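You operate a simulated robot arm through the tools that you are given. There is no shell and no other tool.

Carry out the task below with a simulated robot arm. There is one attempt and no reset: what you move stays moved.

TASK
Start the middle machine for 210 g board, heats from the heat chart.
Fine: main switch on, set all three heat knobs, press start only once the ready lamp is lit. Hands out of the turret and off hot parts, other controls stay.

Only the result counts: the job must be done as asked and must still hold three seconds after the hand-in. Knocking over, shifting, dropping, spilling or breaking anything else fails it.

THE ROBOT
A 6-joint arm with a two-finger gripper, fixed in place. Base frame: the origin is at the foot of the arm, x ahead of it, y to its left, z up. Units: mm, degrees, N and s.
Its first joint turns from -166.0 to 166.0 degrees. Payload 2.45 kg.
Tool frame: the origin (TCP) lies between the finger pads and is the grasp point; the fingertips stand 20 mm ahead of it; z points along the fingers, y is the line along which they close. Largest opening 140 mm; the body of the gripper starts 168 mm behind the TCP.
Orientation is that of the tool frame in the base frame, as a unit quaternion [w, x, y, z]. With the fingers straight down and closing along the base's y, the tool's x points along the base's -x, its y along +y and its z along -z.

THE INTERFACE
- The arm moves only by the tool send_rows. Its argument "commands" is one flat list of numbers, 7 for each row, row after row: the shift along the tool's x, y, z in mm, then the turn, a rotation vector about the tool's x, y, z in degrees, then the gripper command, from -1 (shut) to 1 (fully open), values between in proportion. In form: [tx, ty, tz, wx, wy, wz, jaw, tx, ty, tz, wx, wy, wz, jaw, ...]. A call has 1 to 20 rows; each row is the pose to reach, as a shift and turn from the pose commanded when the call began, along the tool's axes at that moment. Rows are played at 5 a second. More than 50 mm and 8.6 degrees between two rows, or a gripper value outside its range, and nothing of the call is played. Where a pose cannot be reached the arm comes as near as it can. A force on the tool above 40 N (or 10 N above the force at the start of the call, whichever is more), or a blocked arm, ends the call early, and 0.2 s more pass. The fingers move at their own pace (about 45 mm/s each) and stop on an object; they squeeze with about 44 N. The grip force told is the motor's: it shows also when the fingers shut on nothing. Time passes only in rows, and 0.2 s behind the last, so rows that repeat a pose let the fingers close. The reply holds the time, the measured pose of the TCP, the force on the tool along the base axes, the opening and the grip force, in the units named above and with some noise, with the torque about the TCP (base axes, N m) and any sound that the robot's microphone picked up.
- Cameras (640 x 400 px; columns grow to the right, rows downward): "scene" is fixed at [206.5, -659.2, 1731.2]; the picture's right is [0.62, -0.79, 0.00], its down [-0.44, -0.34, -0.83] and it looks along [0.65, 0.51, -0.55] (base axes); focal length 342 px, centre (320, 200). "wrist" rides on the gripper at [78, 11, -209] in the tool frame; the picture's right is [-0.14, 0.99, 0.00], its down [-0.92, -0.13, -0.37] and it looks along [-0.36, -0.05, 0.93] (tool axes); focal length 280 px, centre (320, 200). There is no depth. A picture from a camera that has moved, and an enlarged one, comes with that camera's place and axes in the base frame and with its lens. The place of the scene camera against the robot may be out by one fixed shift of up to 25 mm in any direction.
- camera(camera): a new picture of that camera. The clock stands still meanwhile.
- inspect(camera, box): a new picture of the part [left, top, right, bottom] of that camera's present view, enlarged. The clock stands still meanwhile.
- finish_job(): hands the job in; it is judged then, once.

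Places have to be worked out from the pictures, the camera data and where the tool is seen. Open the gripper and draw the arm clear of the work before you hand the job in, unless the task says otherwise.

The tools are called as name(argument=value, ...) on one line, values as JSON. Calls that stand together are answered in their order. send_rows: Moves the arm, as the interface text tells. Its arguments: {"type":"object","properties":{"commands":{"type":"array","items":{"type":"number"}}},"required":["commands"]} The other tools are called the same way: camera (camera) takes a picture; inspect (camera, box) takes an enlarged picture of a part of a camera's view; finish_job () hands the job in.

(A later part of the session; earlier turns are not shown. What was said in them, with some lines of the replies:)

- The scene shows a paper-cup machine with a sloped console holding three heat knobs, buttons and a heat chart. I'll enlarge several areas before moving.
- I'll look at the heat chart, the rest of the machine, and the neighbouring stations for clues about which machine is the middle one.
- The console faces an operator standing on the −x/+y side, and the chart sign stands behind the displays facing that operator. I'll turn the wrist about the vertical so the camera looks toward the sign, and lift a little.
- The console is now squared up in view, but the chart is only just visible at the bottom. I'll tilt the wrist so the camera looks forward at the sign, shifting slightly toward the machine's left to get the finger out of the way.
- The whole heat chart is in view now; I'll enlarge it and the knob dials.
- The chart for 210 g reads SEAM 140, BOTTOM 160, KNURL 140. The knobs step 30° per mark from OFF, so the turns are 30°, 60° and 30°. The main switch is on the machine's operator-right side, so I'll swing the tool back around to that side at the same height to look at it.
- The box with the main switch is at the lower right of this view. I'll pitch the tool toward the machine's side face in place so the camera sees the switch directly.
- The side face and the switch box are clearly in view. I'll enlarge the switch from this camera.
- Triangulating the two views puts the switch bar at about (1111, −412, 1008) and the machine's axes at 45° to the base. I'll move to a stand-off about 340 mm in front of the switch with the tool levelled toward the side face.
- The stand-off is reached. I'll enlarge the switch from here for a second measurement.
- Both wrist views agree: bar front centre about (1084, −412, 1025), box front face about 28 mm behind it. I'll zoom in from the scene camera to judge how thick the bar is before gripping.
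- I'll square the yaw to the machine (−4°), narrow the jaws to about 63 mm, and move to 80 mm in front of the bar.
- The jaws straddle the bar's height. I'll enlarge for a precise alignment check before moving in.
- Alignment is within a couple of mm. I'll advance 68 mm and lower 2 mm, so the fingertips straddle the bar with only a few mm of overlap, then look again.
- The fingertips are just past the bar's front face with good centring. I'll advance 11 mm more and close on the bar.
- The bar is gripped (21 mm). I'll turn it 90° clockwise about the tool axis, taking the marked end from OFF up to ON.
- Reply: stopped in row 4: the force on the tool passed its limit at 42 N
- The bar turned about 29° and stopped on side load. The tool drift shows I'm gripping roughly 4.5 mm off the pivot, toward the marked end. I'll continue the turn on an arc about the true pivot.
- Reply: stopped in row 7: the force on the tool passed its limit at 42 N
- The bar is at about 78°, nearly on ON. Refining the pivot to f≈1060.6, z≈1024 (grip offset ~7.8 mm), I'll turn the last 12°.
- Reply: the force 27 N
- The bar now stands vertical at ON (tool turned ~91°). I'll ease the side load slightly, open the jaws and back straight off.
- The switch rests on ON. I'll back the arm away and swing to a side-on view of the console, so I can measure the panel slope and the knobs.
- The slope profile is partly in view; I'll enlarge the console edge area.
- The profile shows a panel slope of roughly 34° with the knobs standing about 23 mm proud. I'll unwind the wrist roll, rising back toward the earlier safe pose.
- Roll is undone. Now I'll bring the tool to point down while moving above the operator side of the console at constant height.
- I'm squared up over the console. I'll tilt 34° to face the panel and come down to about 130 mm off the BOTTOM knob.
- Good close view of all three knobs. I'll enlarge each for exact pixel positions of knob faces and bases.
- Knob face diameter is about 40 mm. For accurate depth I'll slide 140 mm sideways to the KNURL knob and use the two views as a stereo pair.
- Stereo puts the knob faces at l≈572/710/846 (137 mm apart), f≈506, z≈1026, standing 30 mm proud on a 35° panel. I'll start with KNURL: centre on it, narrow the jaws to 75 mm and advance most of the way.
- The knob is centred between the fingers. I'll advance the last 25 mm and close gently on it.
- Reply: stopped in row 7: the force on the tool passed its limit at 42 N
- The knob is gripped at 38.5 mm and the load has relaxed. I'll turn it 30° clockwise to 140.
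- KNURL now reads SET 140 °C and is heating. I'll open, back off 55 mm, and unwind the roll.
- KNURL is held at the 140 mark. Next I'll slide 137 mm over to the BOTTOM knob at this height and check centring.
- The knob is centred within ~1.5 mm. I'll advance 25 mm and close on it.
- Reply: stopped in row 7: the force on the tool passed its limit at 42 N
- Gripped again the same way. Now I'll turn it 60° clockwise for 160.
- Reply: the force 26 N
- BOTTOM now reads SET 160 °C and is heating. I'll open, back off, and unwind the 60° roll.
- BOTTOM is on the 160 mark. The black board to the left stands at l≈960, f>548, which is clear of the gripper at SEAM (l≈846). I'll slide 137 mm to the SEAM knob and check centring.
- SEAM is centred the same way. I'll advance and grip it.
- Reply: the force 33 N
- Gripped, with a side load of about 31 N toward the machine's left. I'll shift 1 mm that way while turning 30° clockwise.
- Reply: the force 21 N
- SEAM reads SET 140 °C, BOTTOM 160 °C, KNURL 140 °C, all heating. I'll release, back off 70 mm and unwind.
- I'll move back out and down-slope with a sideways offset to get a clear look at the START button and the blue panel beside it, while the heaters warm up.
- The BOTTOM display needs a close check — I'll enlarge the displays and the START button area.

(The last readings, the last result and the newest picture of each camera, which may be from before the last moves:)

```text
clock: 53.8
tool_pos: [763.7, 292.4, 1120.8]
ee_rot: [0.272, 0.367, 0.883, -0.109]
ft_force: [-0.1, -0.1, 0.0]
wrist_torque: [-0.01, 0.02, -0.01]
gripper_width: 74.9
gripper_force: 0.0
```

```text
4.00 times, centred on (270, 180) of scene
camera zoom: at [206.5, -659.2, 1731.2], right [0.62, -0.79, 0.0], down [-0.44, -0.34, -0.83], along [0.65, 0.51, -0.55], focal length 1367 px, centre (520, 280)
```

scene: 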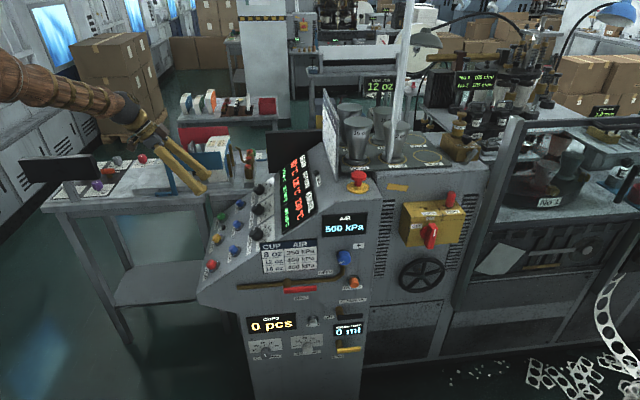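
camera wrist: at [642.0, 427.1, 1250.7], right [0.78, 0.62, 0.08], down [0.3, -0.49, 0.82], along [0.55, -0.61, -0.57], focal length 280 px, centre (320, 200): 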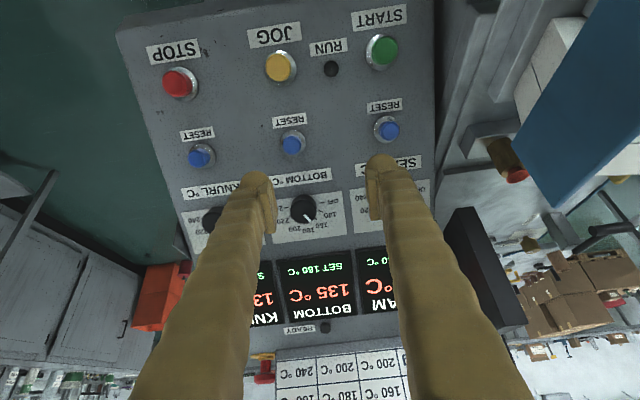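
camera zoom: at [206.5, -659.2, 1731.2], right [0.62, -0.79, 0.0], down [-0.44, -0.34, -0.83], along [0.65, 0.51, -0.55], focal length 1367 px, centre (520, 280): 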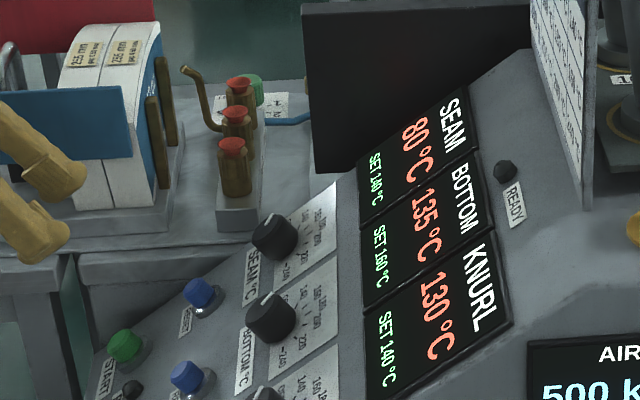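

The setting is 160 (the zoom confirms it), and all three are heating. A blue plate stands just left of START at l≈930, so I'll lean the tool 18° away from it, shut the jaws, and go to about 60 mm above the START button.

send_rows(commands=[0, 0, 0, -6, 0, 0, -1, 0, 0, 0, -12, 0, 0, -1, 0, 0, 0, -18, 0, 0, -1, 22, 21, 24, -18, 0, 0, -1, 45, 43, 48, -18, 0, 0, -1, 68, 64, 73, -18, 0, 0, -1, 91, 86, 97, -18, 0, 0, -1, 113.2, 107.3, 121, -18, 0, 0, -1, 113.2, 107.3, 121, -18, 0, 0, -1])

camera(camera="wrist")

camera(camera="scene")

inspect(camera="scene", box=[180, 130, 330, 240])

```text
clock: 55.8
tool_pos: [821.7, 386.0, 957.6]
ee_rot: [0.325, 0.32, 0.889, 0.031]
ft_force: [0.9, -0.3, 0.5]
wrist_torque: [0.03, 0.0, -0.01]
gripper_width: 0.2
gripper_force: 29.2
```

```text
taken
camera wrist: at [656.7, 472.5, 1080.3], right [0.62, 0.7, 0.34], down [0.25, -0.59, 0.77], along [0.74, -0.4, -0.54], focal length 280 px, centre (320, 200)
```

wrist: 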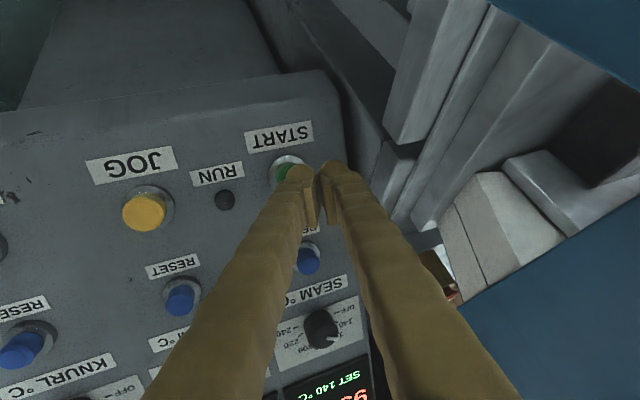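

```text
taken
```

scene: 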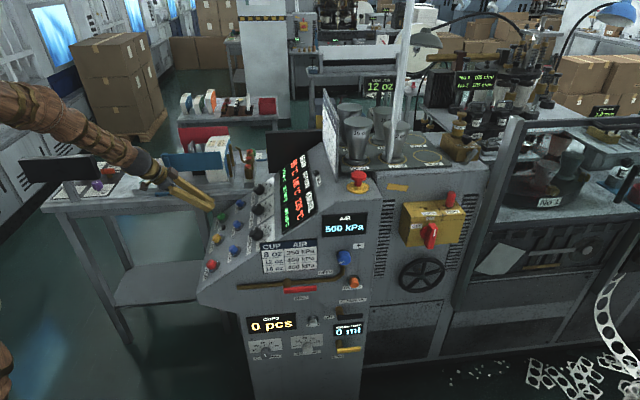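

```text
3.64 times, centred on (255, 185) of scene
camera zoom: at [206.5, -659.2, 1731.2], right [0.62, -0.79, 0.0], down [-0.44, -0.34, -0.83], along [0.65, 0.51, -0.55], focal length 1243 px, centre (556, 254)
```

zoom: 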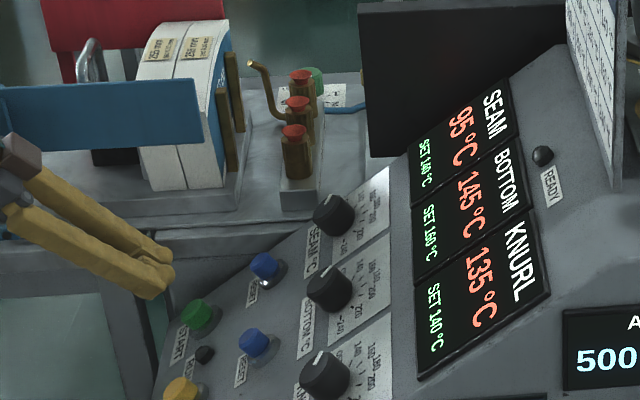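

SEAM 95/140, BOTTOM 145/160, KNURL 135/140, READY still dark. I'll zoom in on where the fingertips sit over START.

inspect(camera="wrist", box=[230, 100, 400, 260])

inspect(camera="scene", box=[190, 190, 260, 240])

```text
2.50 times, centred on (315, 180) of wrist
camera zoom: at [656.7, 472.5, 1080.3], right [0.62, 0.7, 0.34], down [0.25, -0.59, 0.77], along [0.74, -0.4, -0.54], focal length 701 px, centre (332, 250)
```

zoom: 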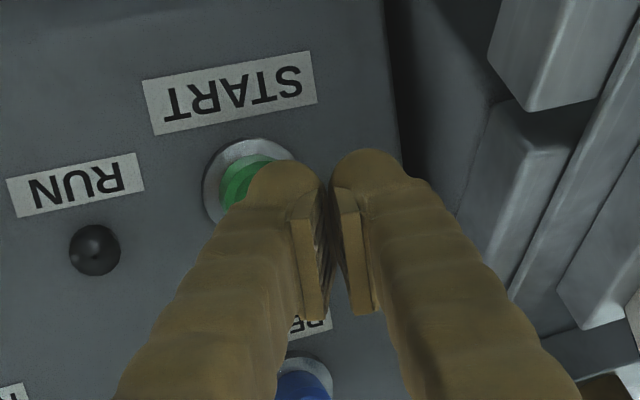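

```text
8.00 times, centred on (225, 215) of scene
camera zoom: at [206.5, -659.2, 1731.2], right [0.62, -0.79, 0.0], down [-0.44, -0.34, -0.83], along [0.65, 0.51, -0.55], focal length 2734 px, centre (1080, 80)
```

zoom: 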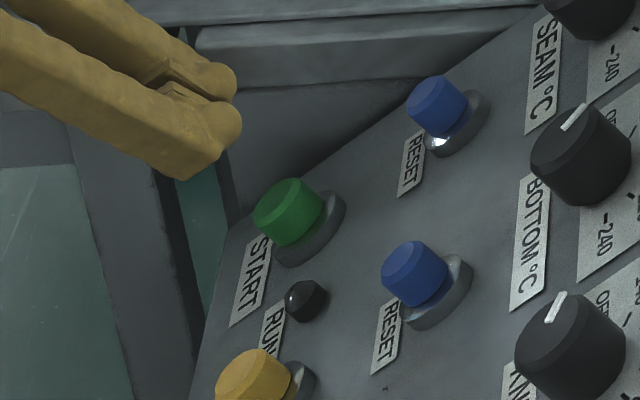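

START's cap centre works out at about l=843, f=346, z=904, so contact is ~42 mm ahead along the panel normal. I'll move 15 mm closer, staying well clear of the button, and hold while the heaters come up.

send_rows(commands=[-0.3, -8.5, 12.9, 0, 0, 0, -1, -0.3, -8.5, 12.9, 0, 0, 0, -1, -0.3, -8.5, 12.9, 0, 0, 0, -1, -0.3, -8.5, 12.9, 0, 0, 0, -1, -0.3, -8.5, 12.9, 0, 0, 0, -1, -0.3, -8.5, 12.9, 0, 0, 0, -1, -0.3, -8.5, 12.9, 0, 0, 0, -1, -0.3, -8.5, 12.9, 0, 0, 0, -1, -0.3, -8.5, 12.9, 0, 0, 0, -1, -0.3, -8.5, 12.9, 0, 0, 0, -1, -0.3, -8.5, 12.9, 0, 0, 0, -1, -0.3, -8.5, 12.9, 0, 0, 0, -1, -0.3, -8.5, 12.9, 0, 0, 0, -1, -0.3, -8.5, 12.9, 0, 0, 0, -1, -0.3, -8.5, 12.9, 0, 0, 0, -1, -0.3, -8.5, 12.9, 0, 0, 0, -1, -0.3, -8.5, 12.9, 0, 0, 0, -1, -0.3, -8.5, 12.9, 0, 0, 0, -1, -0.3, -8.5, 12.9, 0, 0, 0, -1, -0.3, -8.5, 12.9, 0, 0, 0, -1])

inspect(camera="scene", box=[190, 130, 350, 230])

inspect(camera="wrist", box=[230, 100, 400, 260])

```text
clock: 60.0
tool_pos: [825.7, 377.7, 944.7]
ee_rot: [0.325, 0.32, 0.89, 0.031]
ft_force: [-0.5, -0.1, -0.1]
wrist_torque: [0.04, 0.03, 0.0]
gripper_width: 0.2
gripper_force: 29.6
```

```text
4.00 times, centred on (270, 180) of scene
camera zoom: at [206.5, -659.2, 1731.2], right [0.62, -0.79, 0.0], down [-0.44, -0.34, -0.83], along [0.65, 0.51, -0.55], focal length 1367 px, centre (520, 280)
```

zoom: 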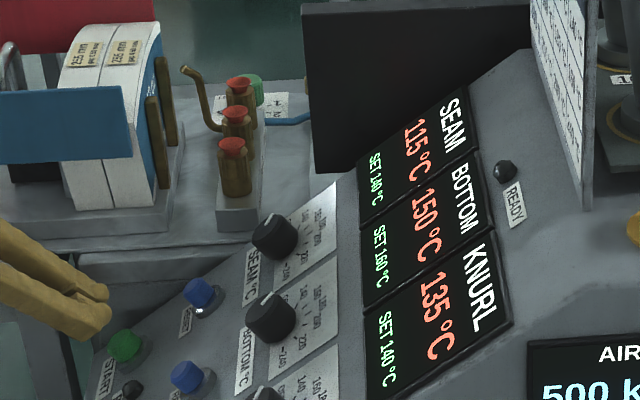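

```text
2.50 times, centred on (315, 180) of wrist
camera zoom: at [660.2, 462.8, 1068.4], right [0.62, 0.7, 0.34], down [0.25, -0.59, 0.77], along [0.74, -0.4, -0.54], focal length 701 px, centre (332, 250)
```

zoom: 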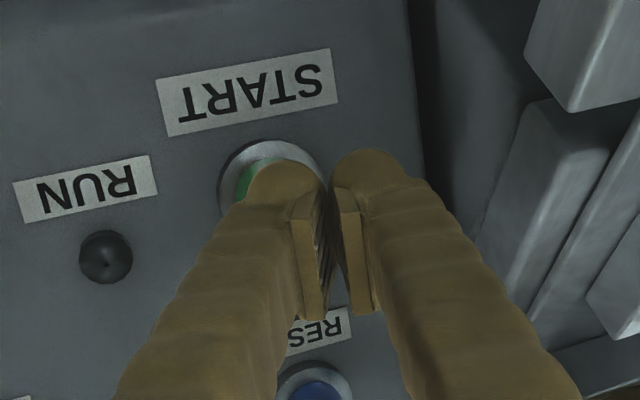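

SEAM 115, BOTTOM 150, KNURL 135; READY is dark, so I'll keep holding here.

send_rows(commands=[0, 0, 0, 0, 0, 0, -1, 0, 0, 0, 0, 0, 0, -1, 0, 0, 0, 0, 0, 0, -1, 0, 0, 0, 0, 0, 0, -1, 0, 0, 0, 0, 0, 0, -1, 0, 0, 0, 0, 0, 0, -1, 0, 0, 0, 0, 0, 0, -1, 0, 0, 0, 0, 0, 0, -1, 0, 0, 0, 0, 0, 0, -1, 0, 0, 0, 0, 0, 0, -1, 0, 0, 0, 0, 0, 0, -1, 0, 0, 0, 0, 0, 0, -1, 0, 0, 0, 0, 0, 0, -1, 0, 0, 0, 0, 0, 0, -1, 0, 0, 0, 0, 0, 0, -1, 0, 0, 0, 0, 0, 0, -1, 0, 0, 0, 0, 0, 0, -1, 0, 0, 0, 0, 0, 0, -1, 0, 0, 0, 0, 0, 0, -1, 0, 0, 0, 0, 0, 0, -1])

inspect(camera="scene", box=[190, 130, 350, 230])

```text
clock: 64.2
tool_pos: [825.5, 377.1, 943.9]
ee_rot: [0.325, 0.32, 0.889, 0.031]
ft_force: [-0.3, -0.4, 0.1]
wrist_torque: [-0.01, 0.01, 0.0]
gripper_width: 0.0
gripper_force: 29.7
```

```text
4.00 times, centred on (270, 180) of scene
camera zoom: at [206.5, -659.2, 1731.2], right [0.62, -0.79, 0.0], down [-0.44, -0.34, -0.83], along [0.65, 0.51, -0.55], focal length 1367 px, centre (520, 280)
```

zoom: 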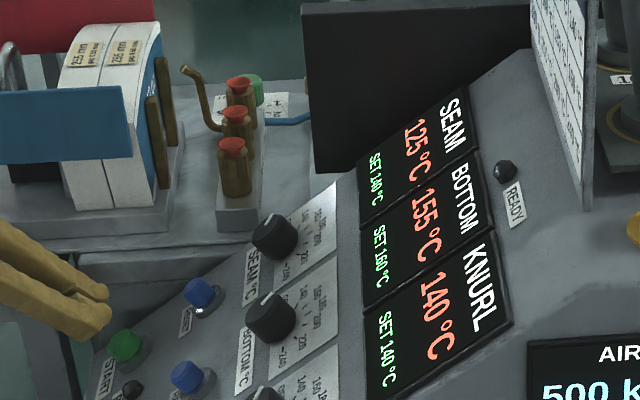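

KNURL has reached 140; SEAM is at 125 and BOTTOM at 155. READY is still dark, so I'll keep waiting.

send_rows(commands=[0, 0, 0, 0, 0, 0, -1, 0, 0, 0, 0, 0, 0, -1, 0, 0, 0, 0, 0, 0, -1, 0, 0, 0, 0, 0, 0, -1, 0, 0, 0, 0, 0, 0, -1, 0, 0, 0, 0, 0, 0, -1, 0, 0, 0, 0, 0, 0, -1, 0, 0, 0, 0, 0, 0, -1, 0, 0, 0, 0, 0, 0, -1, 0, 0, 0, 0, 0, 0, -1, 0, 0, 0, 0, 0, 0, -1, 0, 0, 0, 0, 0, 0, -1, 0, 0, 0, 0, 0, 0, -1, 0, 0, 0, 0, 0, 0, -1, 0, 0, 0, 0, 0, 0, -1, 0, 0, 0, 0, 0, 0, -1, 0, 0, 0, 0, 0, 0, -1, 0, 0, 0, 0, 0, 0, -1, 0, 0, 0, 0, 0, 0, -1, 0, 0, 0, 0, 0, 0, -1])

inspect(camera="scene", box=[190, 130, 350, 230])

```text
clock: 68.4
tool_pos: [824.5, 377.9, 944.8]
ee_rot: [0.325, 0.32, 0.889, 0.031]
ft_force: [0.3, -0.7, 0.2]
wrist_torque: [0.02, 0.03, 0.02]
gripper_width: 0.4
gripper_force: 29.5
```

```text
4.00 times, centred on (270, 180) of scene
camera zoom: at [206.5, -659.2, 1731.2], right [0.62, -0.79, 0.0], down [-0.44, -0.34, -0.83], along [0.65, 0.51, -0.55], focal length 1367 px, centre (520, 280)
```

zoom: 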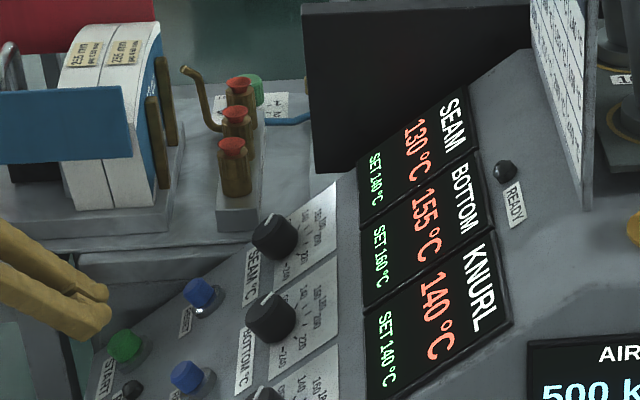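

SEAM 130, BOTTOM 155, KNURL 140, READY still dark. Holding another four seconds.

send_rows(commands=[0, 0, 0, 0, 0, 0, -1, 0, 0, 0, 0, 0, 0, -1, 0, 0, 0, 0, 0, 0, -1, 0, 0, 0, 0, 0, 0, -1, 0, 0, 0, 0, 0, 0, -1, 0, 0, 0, 0, 0, 0, -1, 0, 0, 0, 0, 0, 0, -1, 0, 0, 0, 0, 0, 0, -1, 0, 0, 0, 0, 0, 0, -1, 0, 0, 0, 0, 0, 0, -1, 0, 0, 0, 0, 0, 0, -1, 0, 0, 0, 0, 0, 0, -1, 0, 0, 0, 0, 0, 0, -1, 0, 0, 0, 0, 0, 0, -1, 0, 0, 0, 0, 0, 0, -1, 0, 0, 0, 0, 0, 0, -1, 0, 0, 0, 0, 0, 0, -1, 0, 0, 0, 0, 0, 0, -1, 0, 0, 0, 0, 0, 0, -1, 0, 0, 0, 0, 0, 0, -1])

inspect(camera="scene", box=[190, 130, 350, 230])

```text
clock: 72.6
tool_pos: [826.7, 377.1, 944.2]
ee_rot: [0.325, 0.321, 0.889, 0.03]
ft_force: [-0.5, -0.1, 0.7]
wrist_torque: [0.01, 0.02, -0.03]
gripper_width: 0.0
gripper_force: 28.9
```

```text
4.00 times, centred on (270, 180) of scene
camera zoom: at [206.5, -659.2, 1731.2], right [0.62, -0.79, 0.0], down [-0.44, -0.34, -0.83], along [0.65, 0.51, -0.55], focal length 1367 px, centre (520, 280)
```

zoom: 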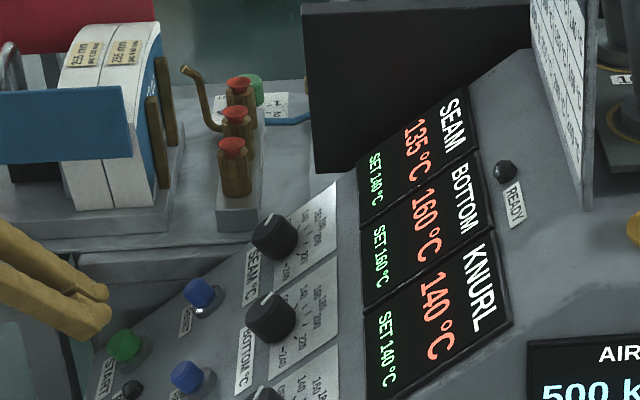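

BOTTOM is now 160 and KNURL 140; SEAM is at 135 and READY is still dark. I'll keep waiting.

send_rows(commands=[0, 0, 0, 0, 0, 0, -1, 0, 0, 0, 0, 0, 0, -1, 0, 0, 0, 0, 0, 0, -1, 0, 0, 0, 0, 0, 0, -1, 0, 0, 0, 0, 0, 0, -1, 0, 0, 0, 0, 0, 0, -1, 0, 0, 0, 0, 0, 0, -1, 0, 0, 0, 0, 0, 0, -1, 0, 0, 0, 0, 0, 0, -1, 0, 0, 0, 0, 0, 0, -1, 0, 0, 0, 0, 0, 0, -1, 0, 0, 0, 0, 0, 0, -1, 0, 0, 0, 0, 0, 0, -1, 0, 0, 0, 0, 0, 0, -1, 0, 0, 0, 0, 0, 0, -1, 0, 0, 0, 0, 0, 0, -1, 0, 0, 0, 0, 0, 0, -1, 0, 0, 0, 0, 0, 0, -1, 0, 0, 0, 0, 0, 0, -1, 0, 0, 0, 0, 0, 0, -1])

inspect(camera="scene", box=[190, 130, 350, 230])

```text
clock: 76.8
tool_pos: [825.8, 376.8, 946.0]
ee_rot: [0.326, 0.321, 0.889, 0.03]
ft_force: [-0.1, -0.2, 0.1]
wrist_torque: [-0.03, 0.02, 0.0]
gripper_width: 0.2
gripper_force: 29.0
```

```text
4.00 times, centred on (270, 180) of scene
camera zoom: at [206.5, -659.2, 1731.2], right [0.62, -0.79, 0.0], down [-0.44, -0.34, -0.83], along [0.65, 0.51, -0.55], focal length 1367 px, centre (520, 280)
```

zoom: 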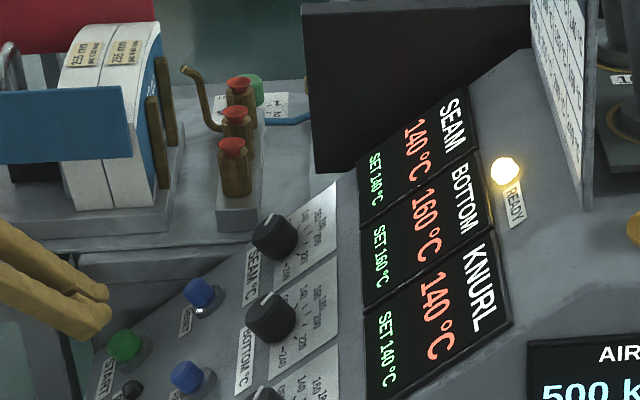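

READY is lit with all three at temperature. I'll advance along the panel normal toward START in small steps, watching the force.

send_rows(commands=[-0.2, -3.1, 9.5, 0, 0, 0, -1, -0.4, -6.3, 19, 0, 0, 0, -1, -0.5, -7.9, 23.7, 0, 0, 0, -1, -0.5, -8.8, 26.5, 0, 0, 0, -1, -0.6, -9.5, 28.4, 0, 0, 0, -1])

inspect(camera="scene", box=[190, 190, 260, 240])

inspect(camera="wrist", box=[230, 100, 400, 260])

```text
clock: 78.0
tool_pos: [838.0, 365.5, 921.8]
ee_rot: [0.325, 0.32, 0.889, 0.031]
ft_force: [-1.7, 1.1, 2.2]
wrist_torque: [-0.02, -0.01, -0.01]
gripper_width: 0.0
gripper_force: 29.8
heard: click
```

```text
8.00 times, centred on (225, 215) of scene
camera zoom: at [206.5, -659.2, 1731.2], right [0.62, -0.79, 0.0], down [-0.44, -0.34, -0.83], along [0.65, 0.51, -0.55], focal length 2734 px, centre (1080, 80)
```

zoom: 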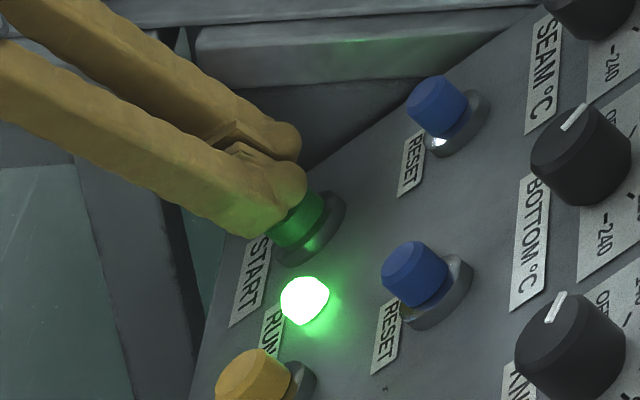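

```text
2.50 times, centred on (315, 180) of wrist
camera zoom: at [672.9, 451.1, 1044.8], right [0.62, 0.71, 0.34], down [0.25, -0.59, 0.77], along [0.74, -0.4, -0.54], focal length 701 px, centre (332, 250)
```

zoom: 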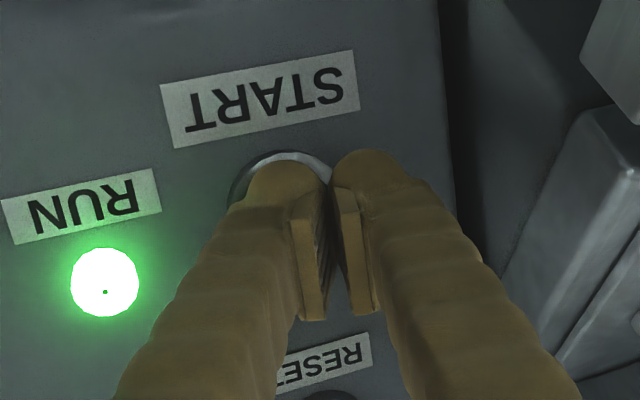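

A click was heard and the RUN lamp is lit. I'll back straight off the button and then rise away from the machine, levelling the lean and opening the jaws once clear.

send_rows(commands=[0.8, 12.6, -37.9, 0, 0, 0, -1, 1.6, 25.2, -75.8, 0, 0, 0, -1, -18.1, 5.9, -112.7, 0, 0, 0, -1, -37.8, -13.4, -149.6, 0, 0, 0, -1, -57.5, -32.7, -186.5, 0, 0, 0, -1, -77.2, -52, -223.4, 3, 0, 0, -1, -96.9, -71.3, -260.3, 6, 0, 0, -1, -116.6, -90.6, -297.2, 9, 0, 0, -1, -141.7, -78.8, -332.5, 12, 0, 0, 0.5, -166.8, -67, -367.8, 15, 0, 0, 1, -191.9, -55.2, -403.1, 18, 0, 0, 1, -191.9, -55.2, -403.1, 18, 0, 0, 1])

camera(camera="wrist")

camera(camera="scene")

inspect(camera="scene", box=[190, 130, 350, 230])

inspect(camera="scene", box=[320, 150, 500, 300])

```text
clock: 80.6
tool_pos: [679.5, 271.5, 1331.6]
ee_rot: [0.272, 0.366, 0.883, -0.109]
ft_force: [0.4, 0.3, -0.3]
wrist_torque: [0.0, 0.0, 0.01]
gripper_width: 86.3
gripper_force: 0.1
```

```text
taken
camera wrist: at [557.2, 405.7, 1461.9], right [0.78, 0.62, 0.08], down [0.3, -0.49, 0.82], along [0.55, -0.61, -0.57], focal length 280 px, centre (320, 200)
```

wrist: 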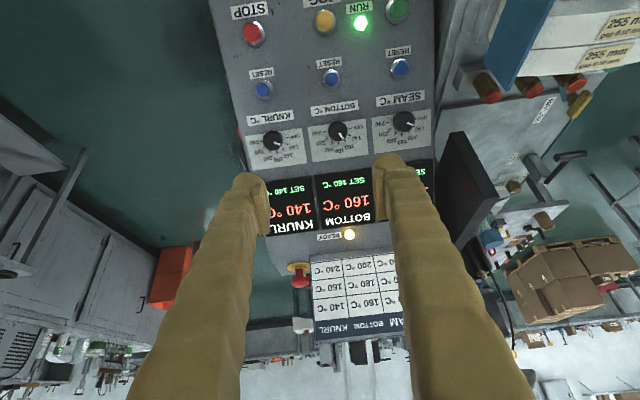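

```text
taken
```

scene: 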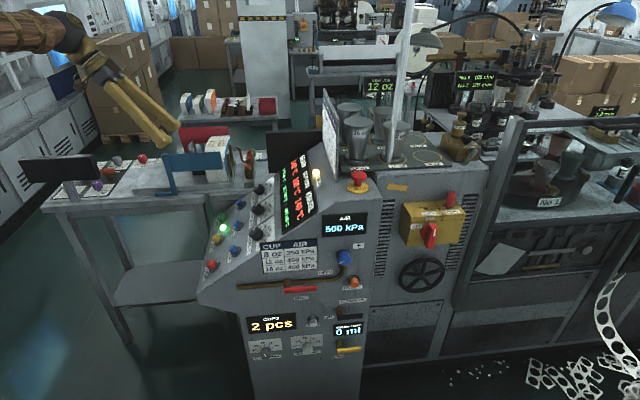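

```text
4.00 times, centred on (270, 180) of scene
camera zoom: at [206.5, -659.2, 1731.2], right [0.62, -0.79, 0.0], down [-0.44, -0.34, -0.83], along [0.65, 0.51, -0.55], focal length 1367 px, centre (520, 280)
```

zoom: 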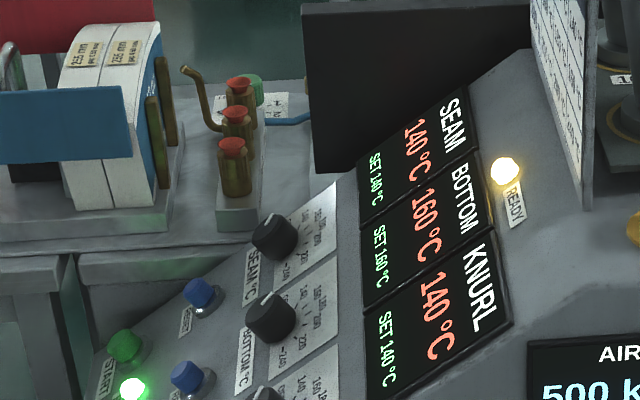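

```text
2.67 times, centred on (410, 225) of scene
camera zoom: at [206.5, -659.2, 1731.2], right [0.62, -0.79, 0.0], down [-0.44, -0.34, -0.83], along [0.65, 0.51, -0.55], focal length 912 px, centre (80, 133)
```

zoom: 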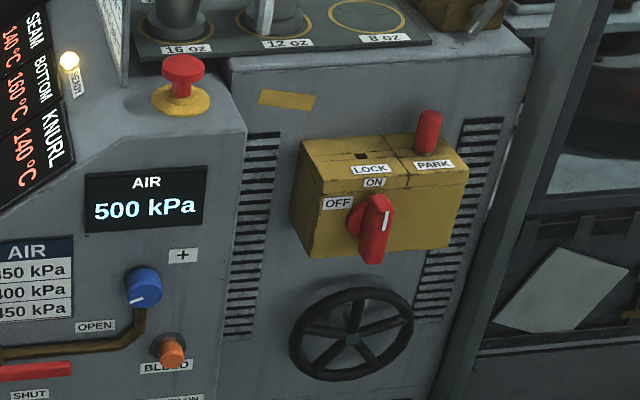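

The machine is running: RUN and READY are lit, the counter shows 2 pcs, the heats are 140/160/140 and the switch is on ON. I'll let the jaws finish opening and do a last check that it holds.

send_rows(commands=[0, 0, 0, 0, 0, 0, 1, 0, 0, 0, 0, 0, 0, 1, 0, 0, 0, 0, 0, 0, 1, 0, 0, 0, 0, 0, 0, 1, 0, 0, 0, 0, 0, 0, 1, 0, 0, 0, 0, 0, 0, 1, 0, 0, 0, 0, 0, 0, 1, 0, 0, 0, 0, 0, 0, 1, 0, 0, 0, 0, 0, 0, 1, 0, 0, 0, 0, 0, 0, 1])

camera(camera="scene")

inspect(camera="wrist", box=[205, 0, 445, 270])

```text
clock: 82.8
tool_pos: [678.8, 271.2, 1333.1]
ee_rot: [0.271, 0.367, 0.883, -0.109]
ft_force: [0.4, 0.2, -0.6]
wrist_torque: [0.02, -0.01, 0.01]
gripper_width: 140.0
gripper_force: 0.0
```

```text
taken
```

scene: 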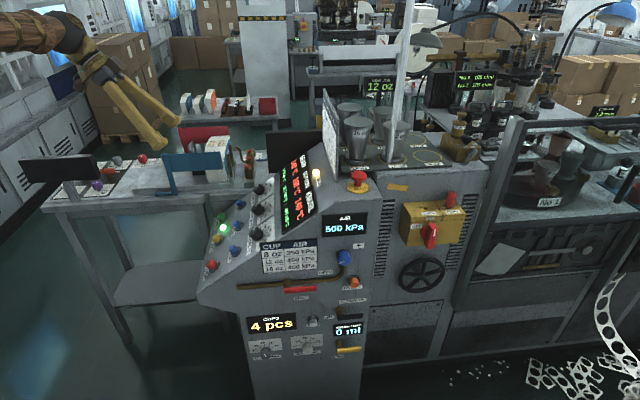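

```text
1.48 times, centred on (325, 135) of wrist
camera zoom: at [557.2, 405.6, 1461.7], right [0.78, 0.62, 0.08], down [0.3, -0.49, 0.82], along [0.55, -0.61, -0.57], focal length 415 px, centre (313, 296)
```

zoom: 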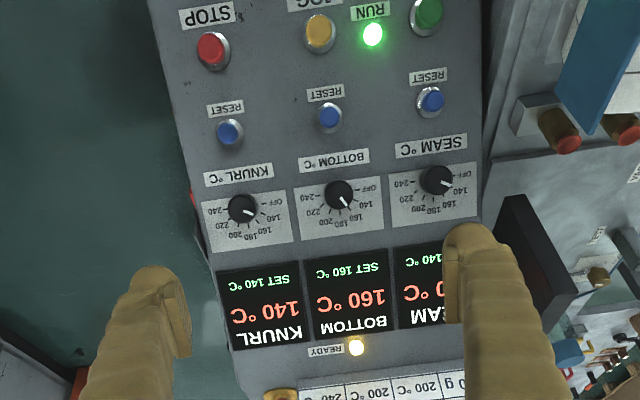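

Everything is holding: RUN is lit, the count is up to 4 pcs, the set heats match the 210 g row, the gripper is open and the arm is clear. I'm handing the job in.

finish_job()

```text
The job is handed in.
```

The middle machine is running on the 210 g settings, and I handed the job in. At the last look before hand-in the RUN lamp was lit and the cup counter had reached 4.

- **Main switch:** turned from OFF to ON, and it stayed there after I let go.
- **Heats from the chart (210 g row):** SEAM 140 °C, BOTTOM 160 °C, KNURL 140 °C. Each display showed its set value, and all three had reached temperature before the start.
- **Start:** I held off until the READY lamp came on at about 77 s, then pressed START once.

I moved no other controls and kept the arm away from the turret and hot parts. It ended with the gripper open and clear of the machine.
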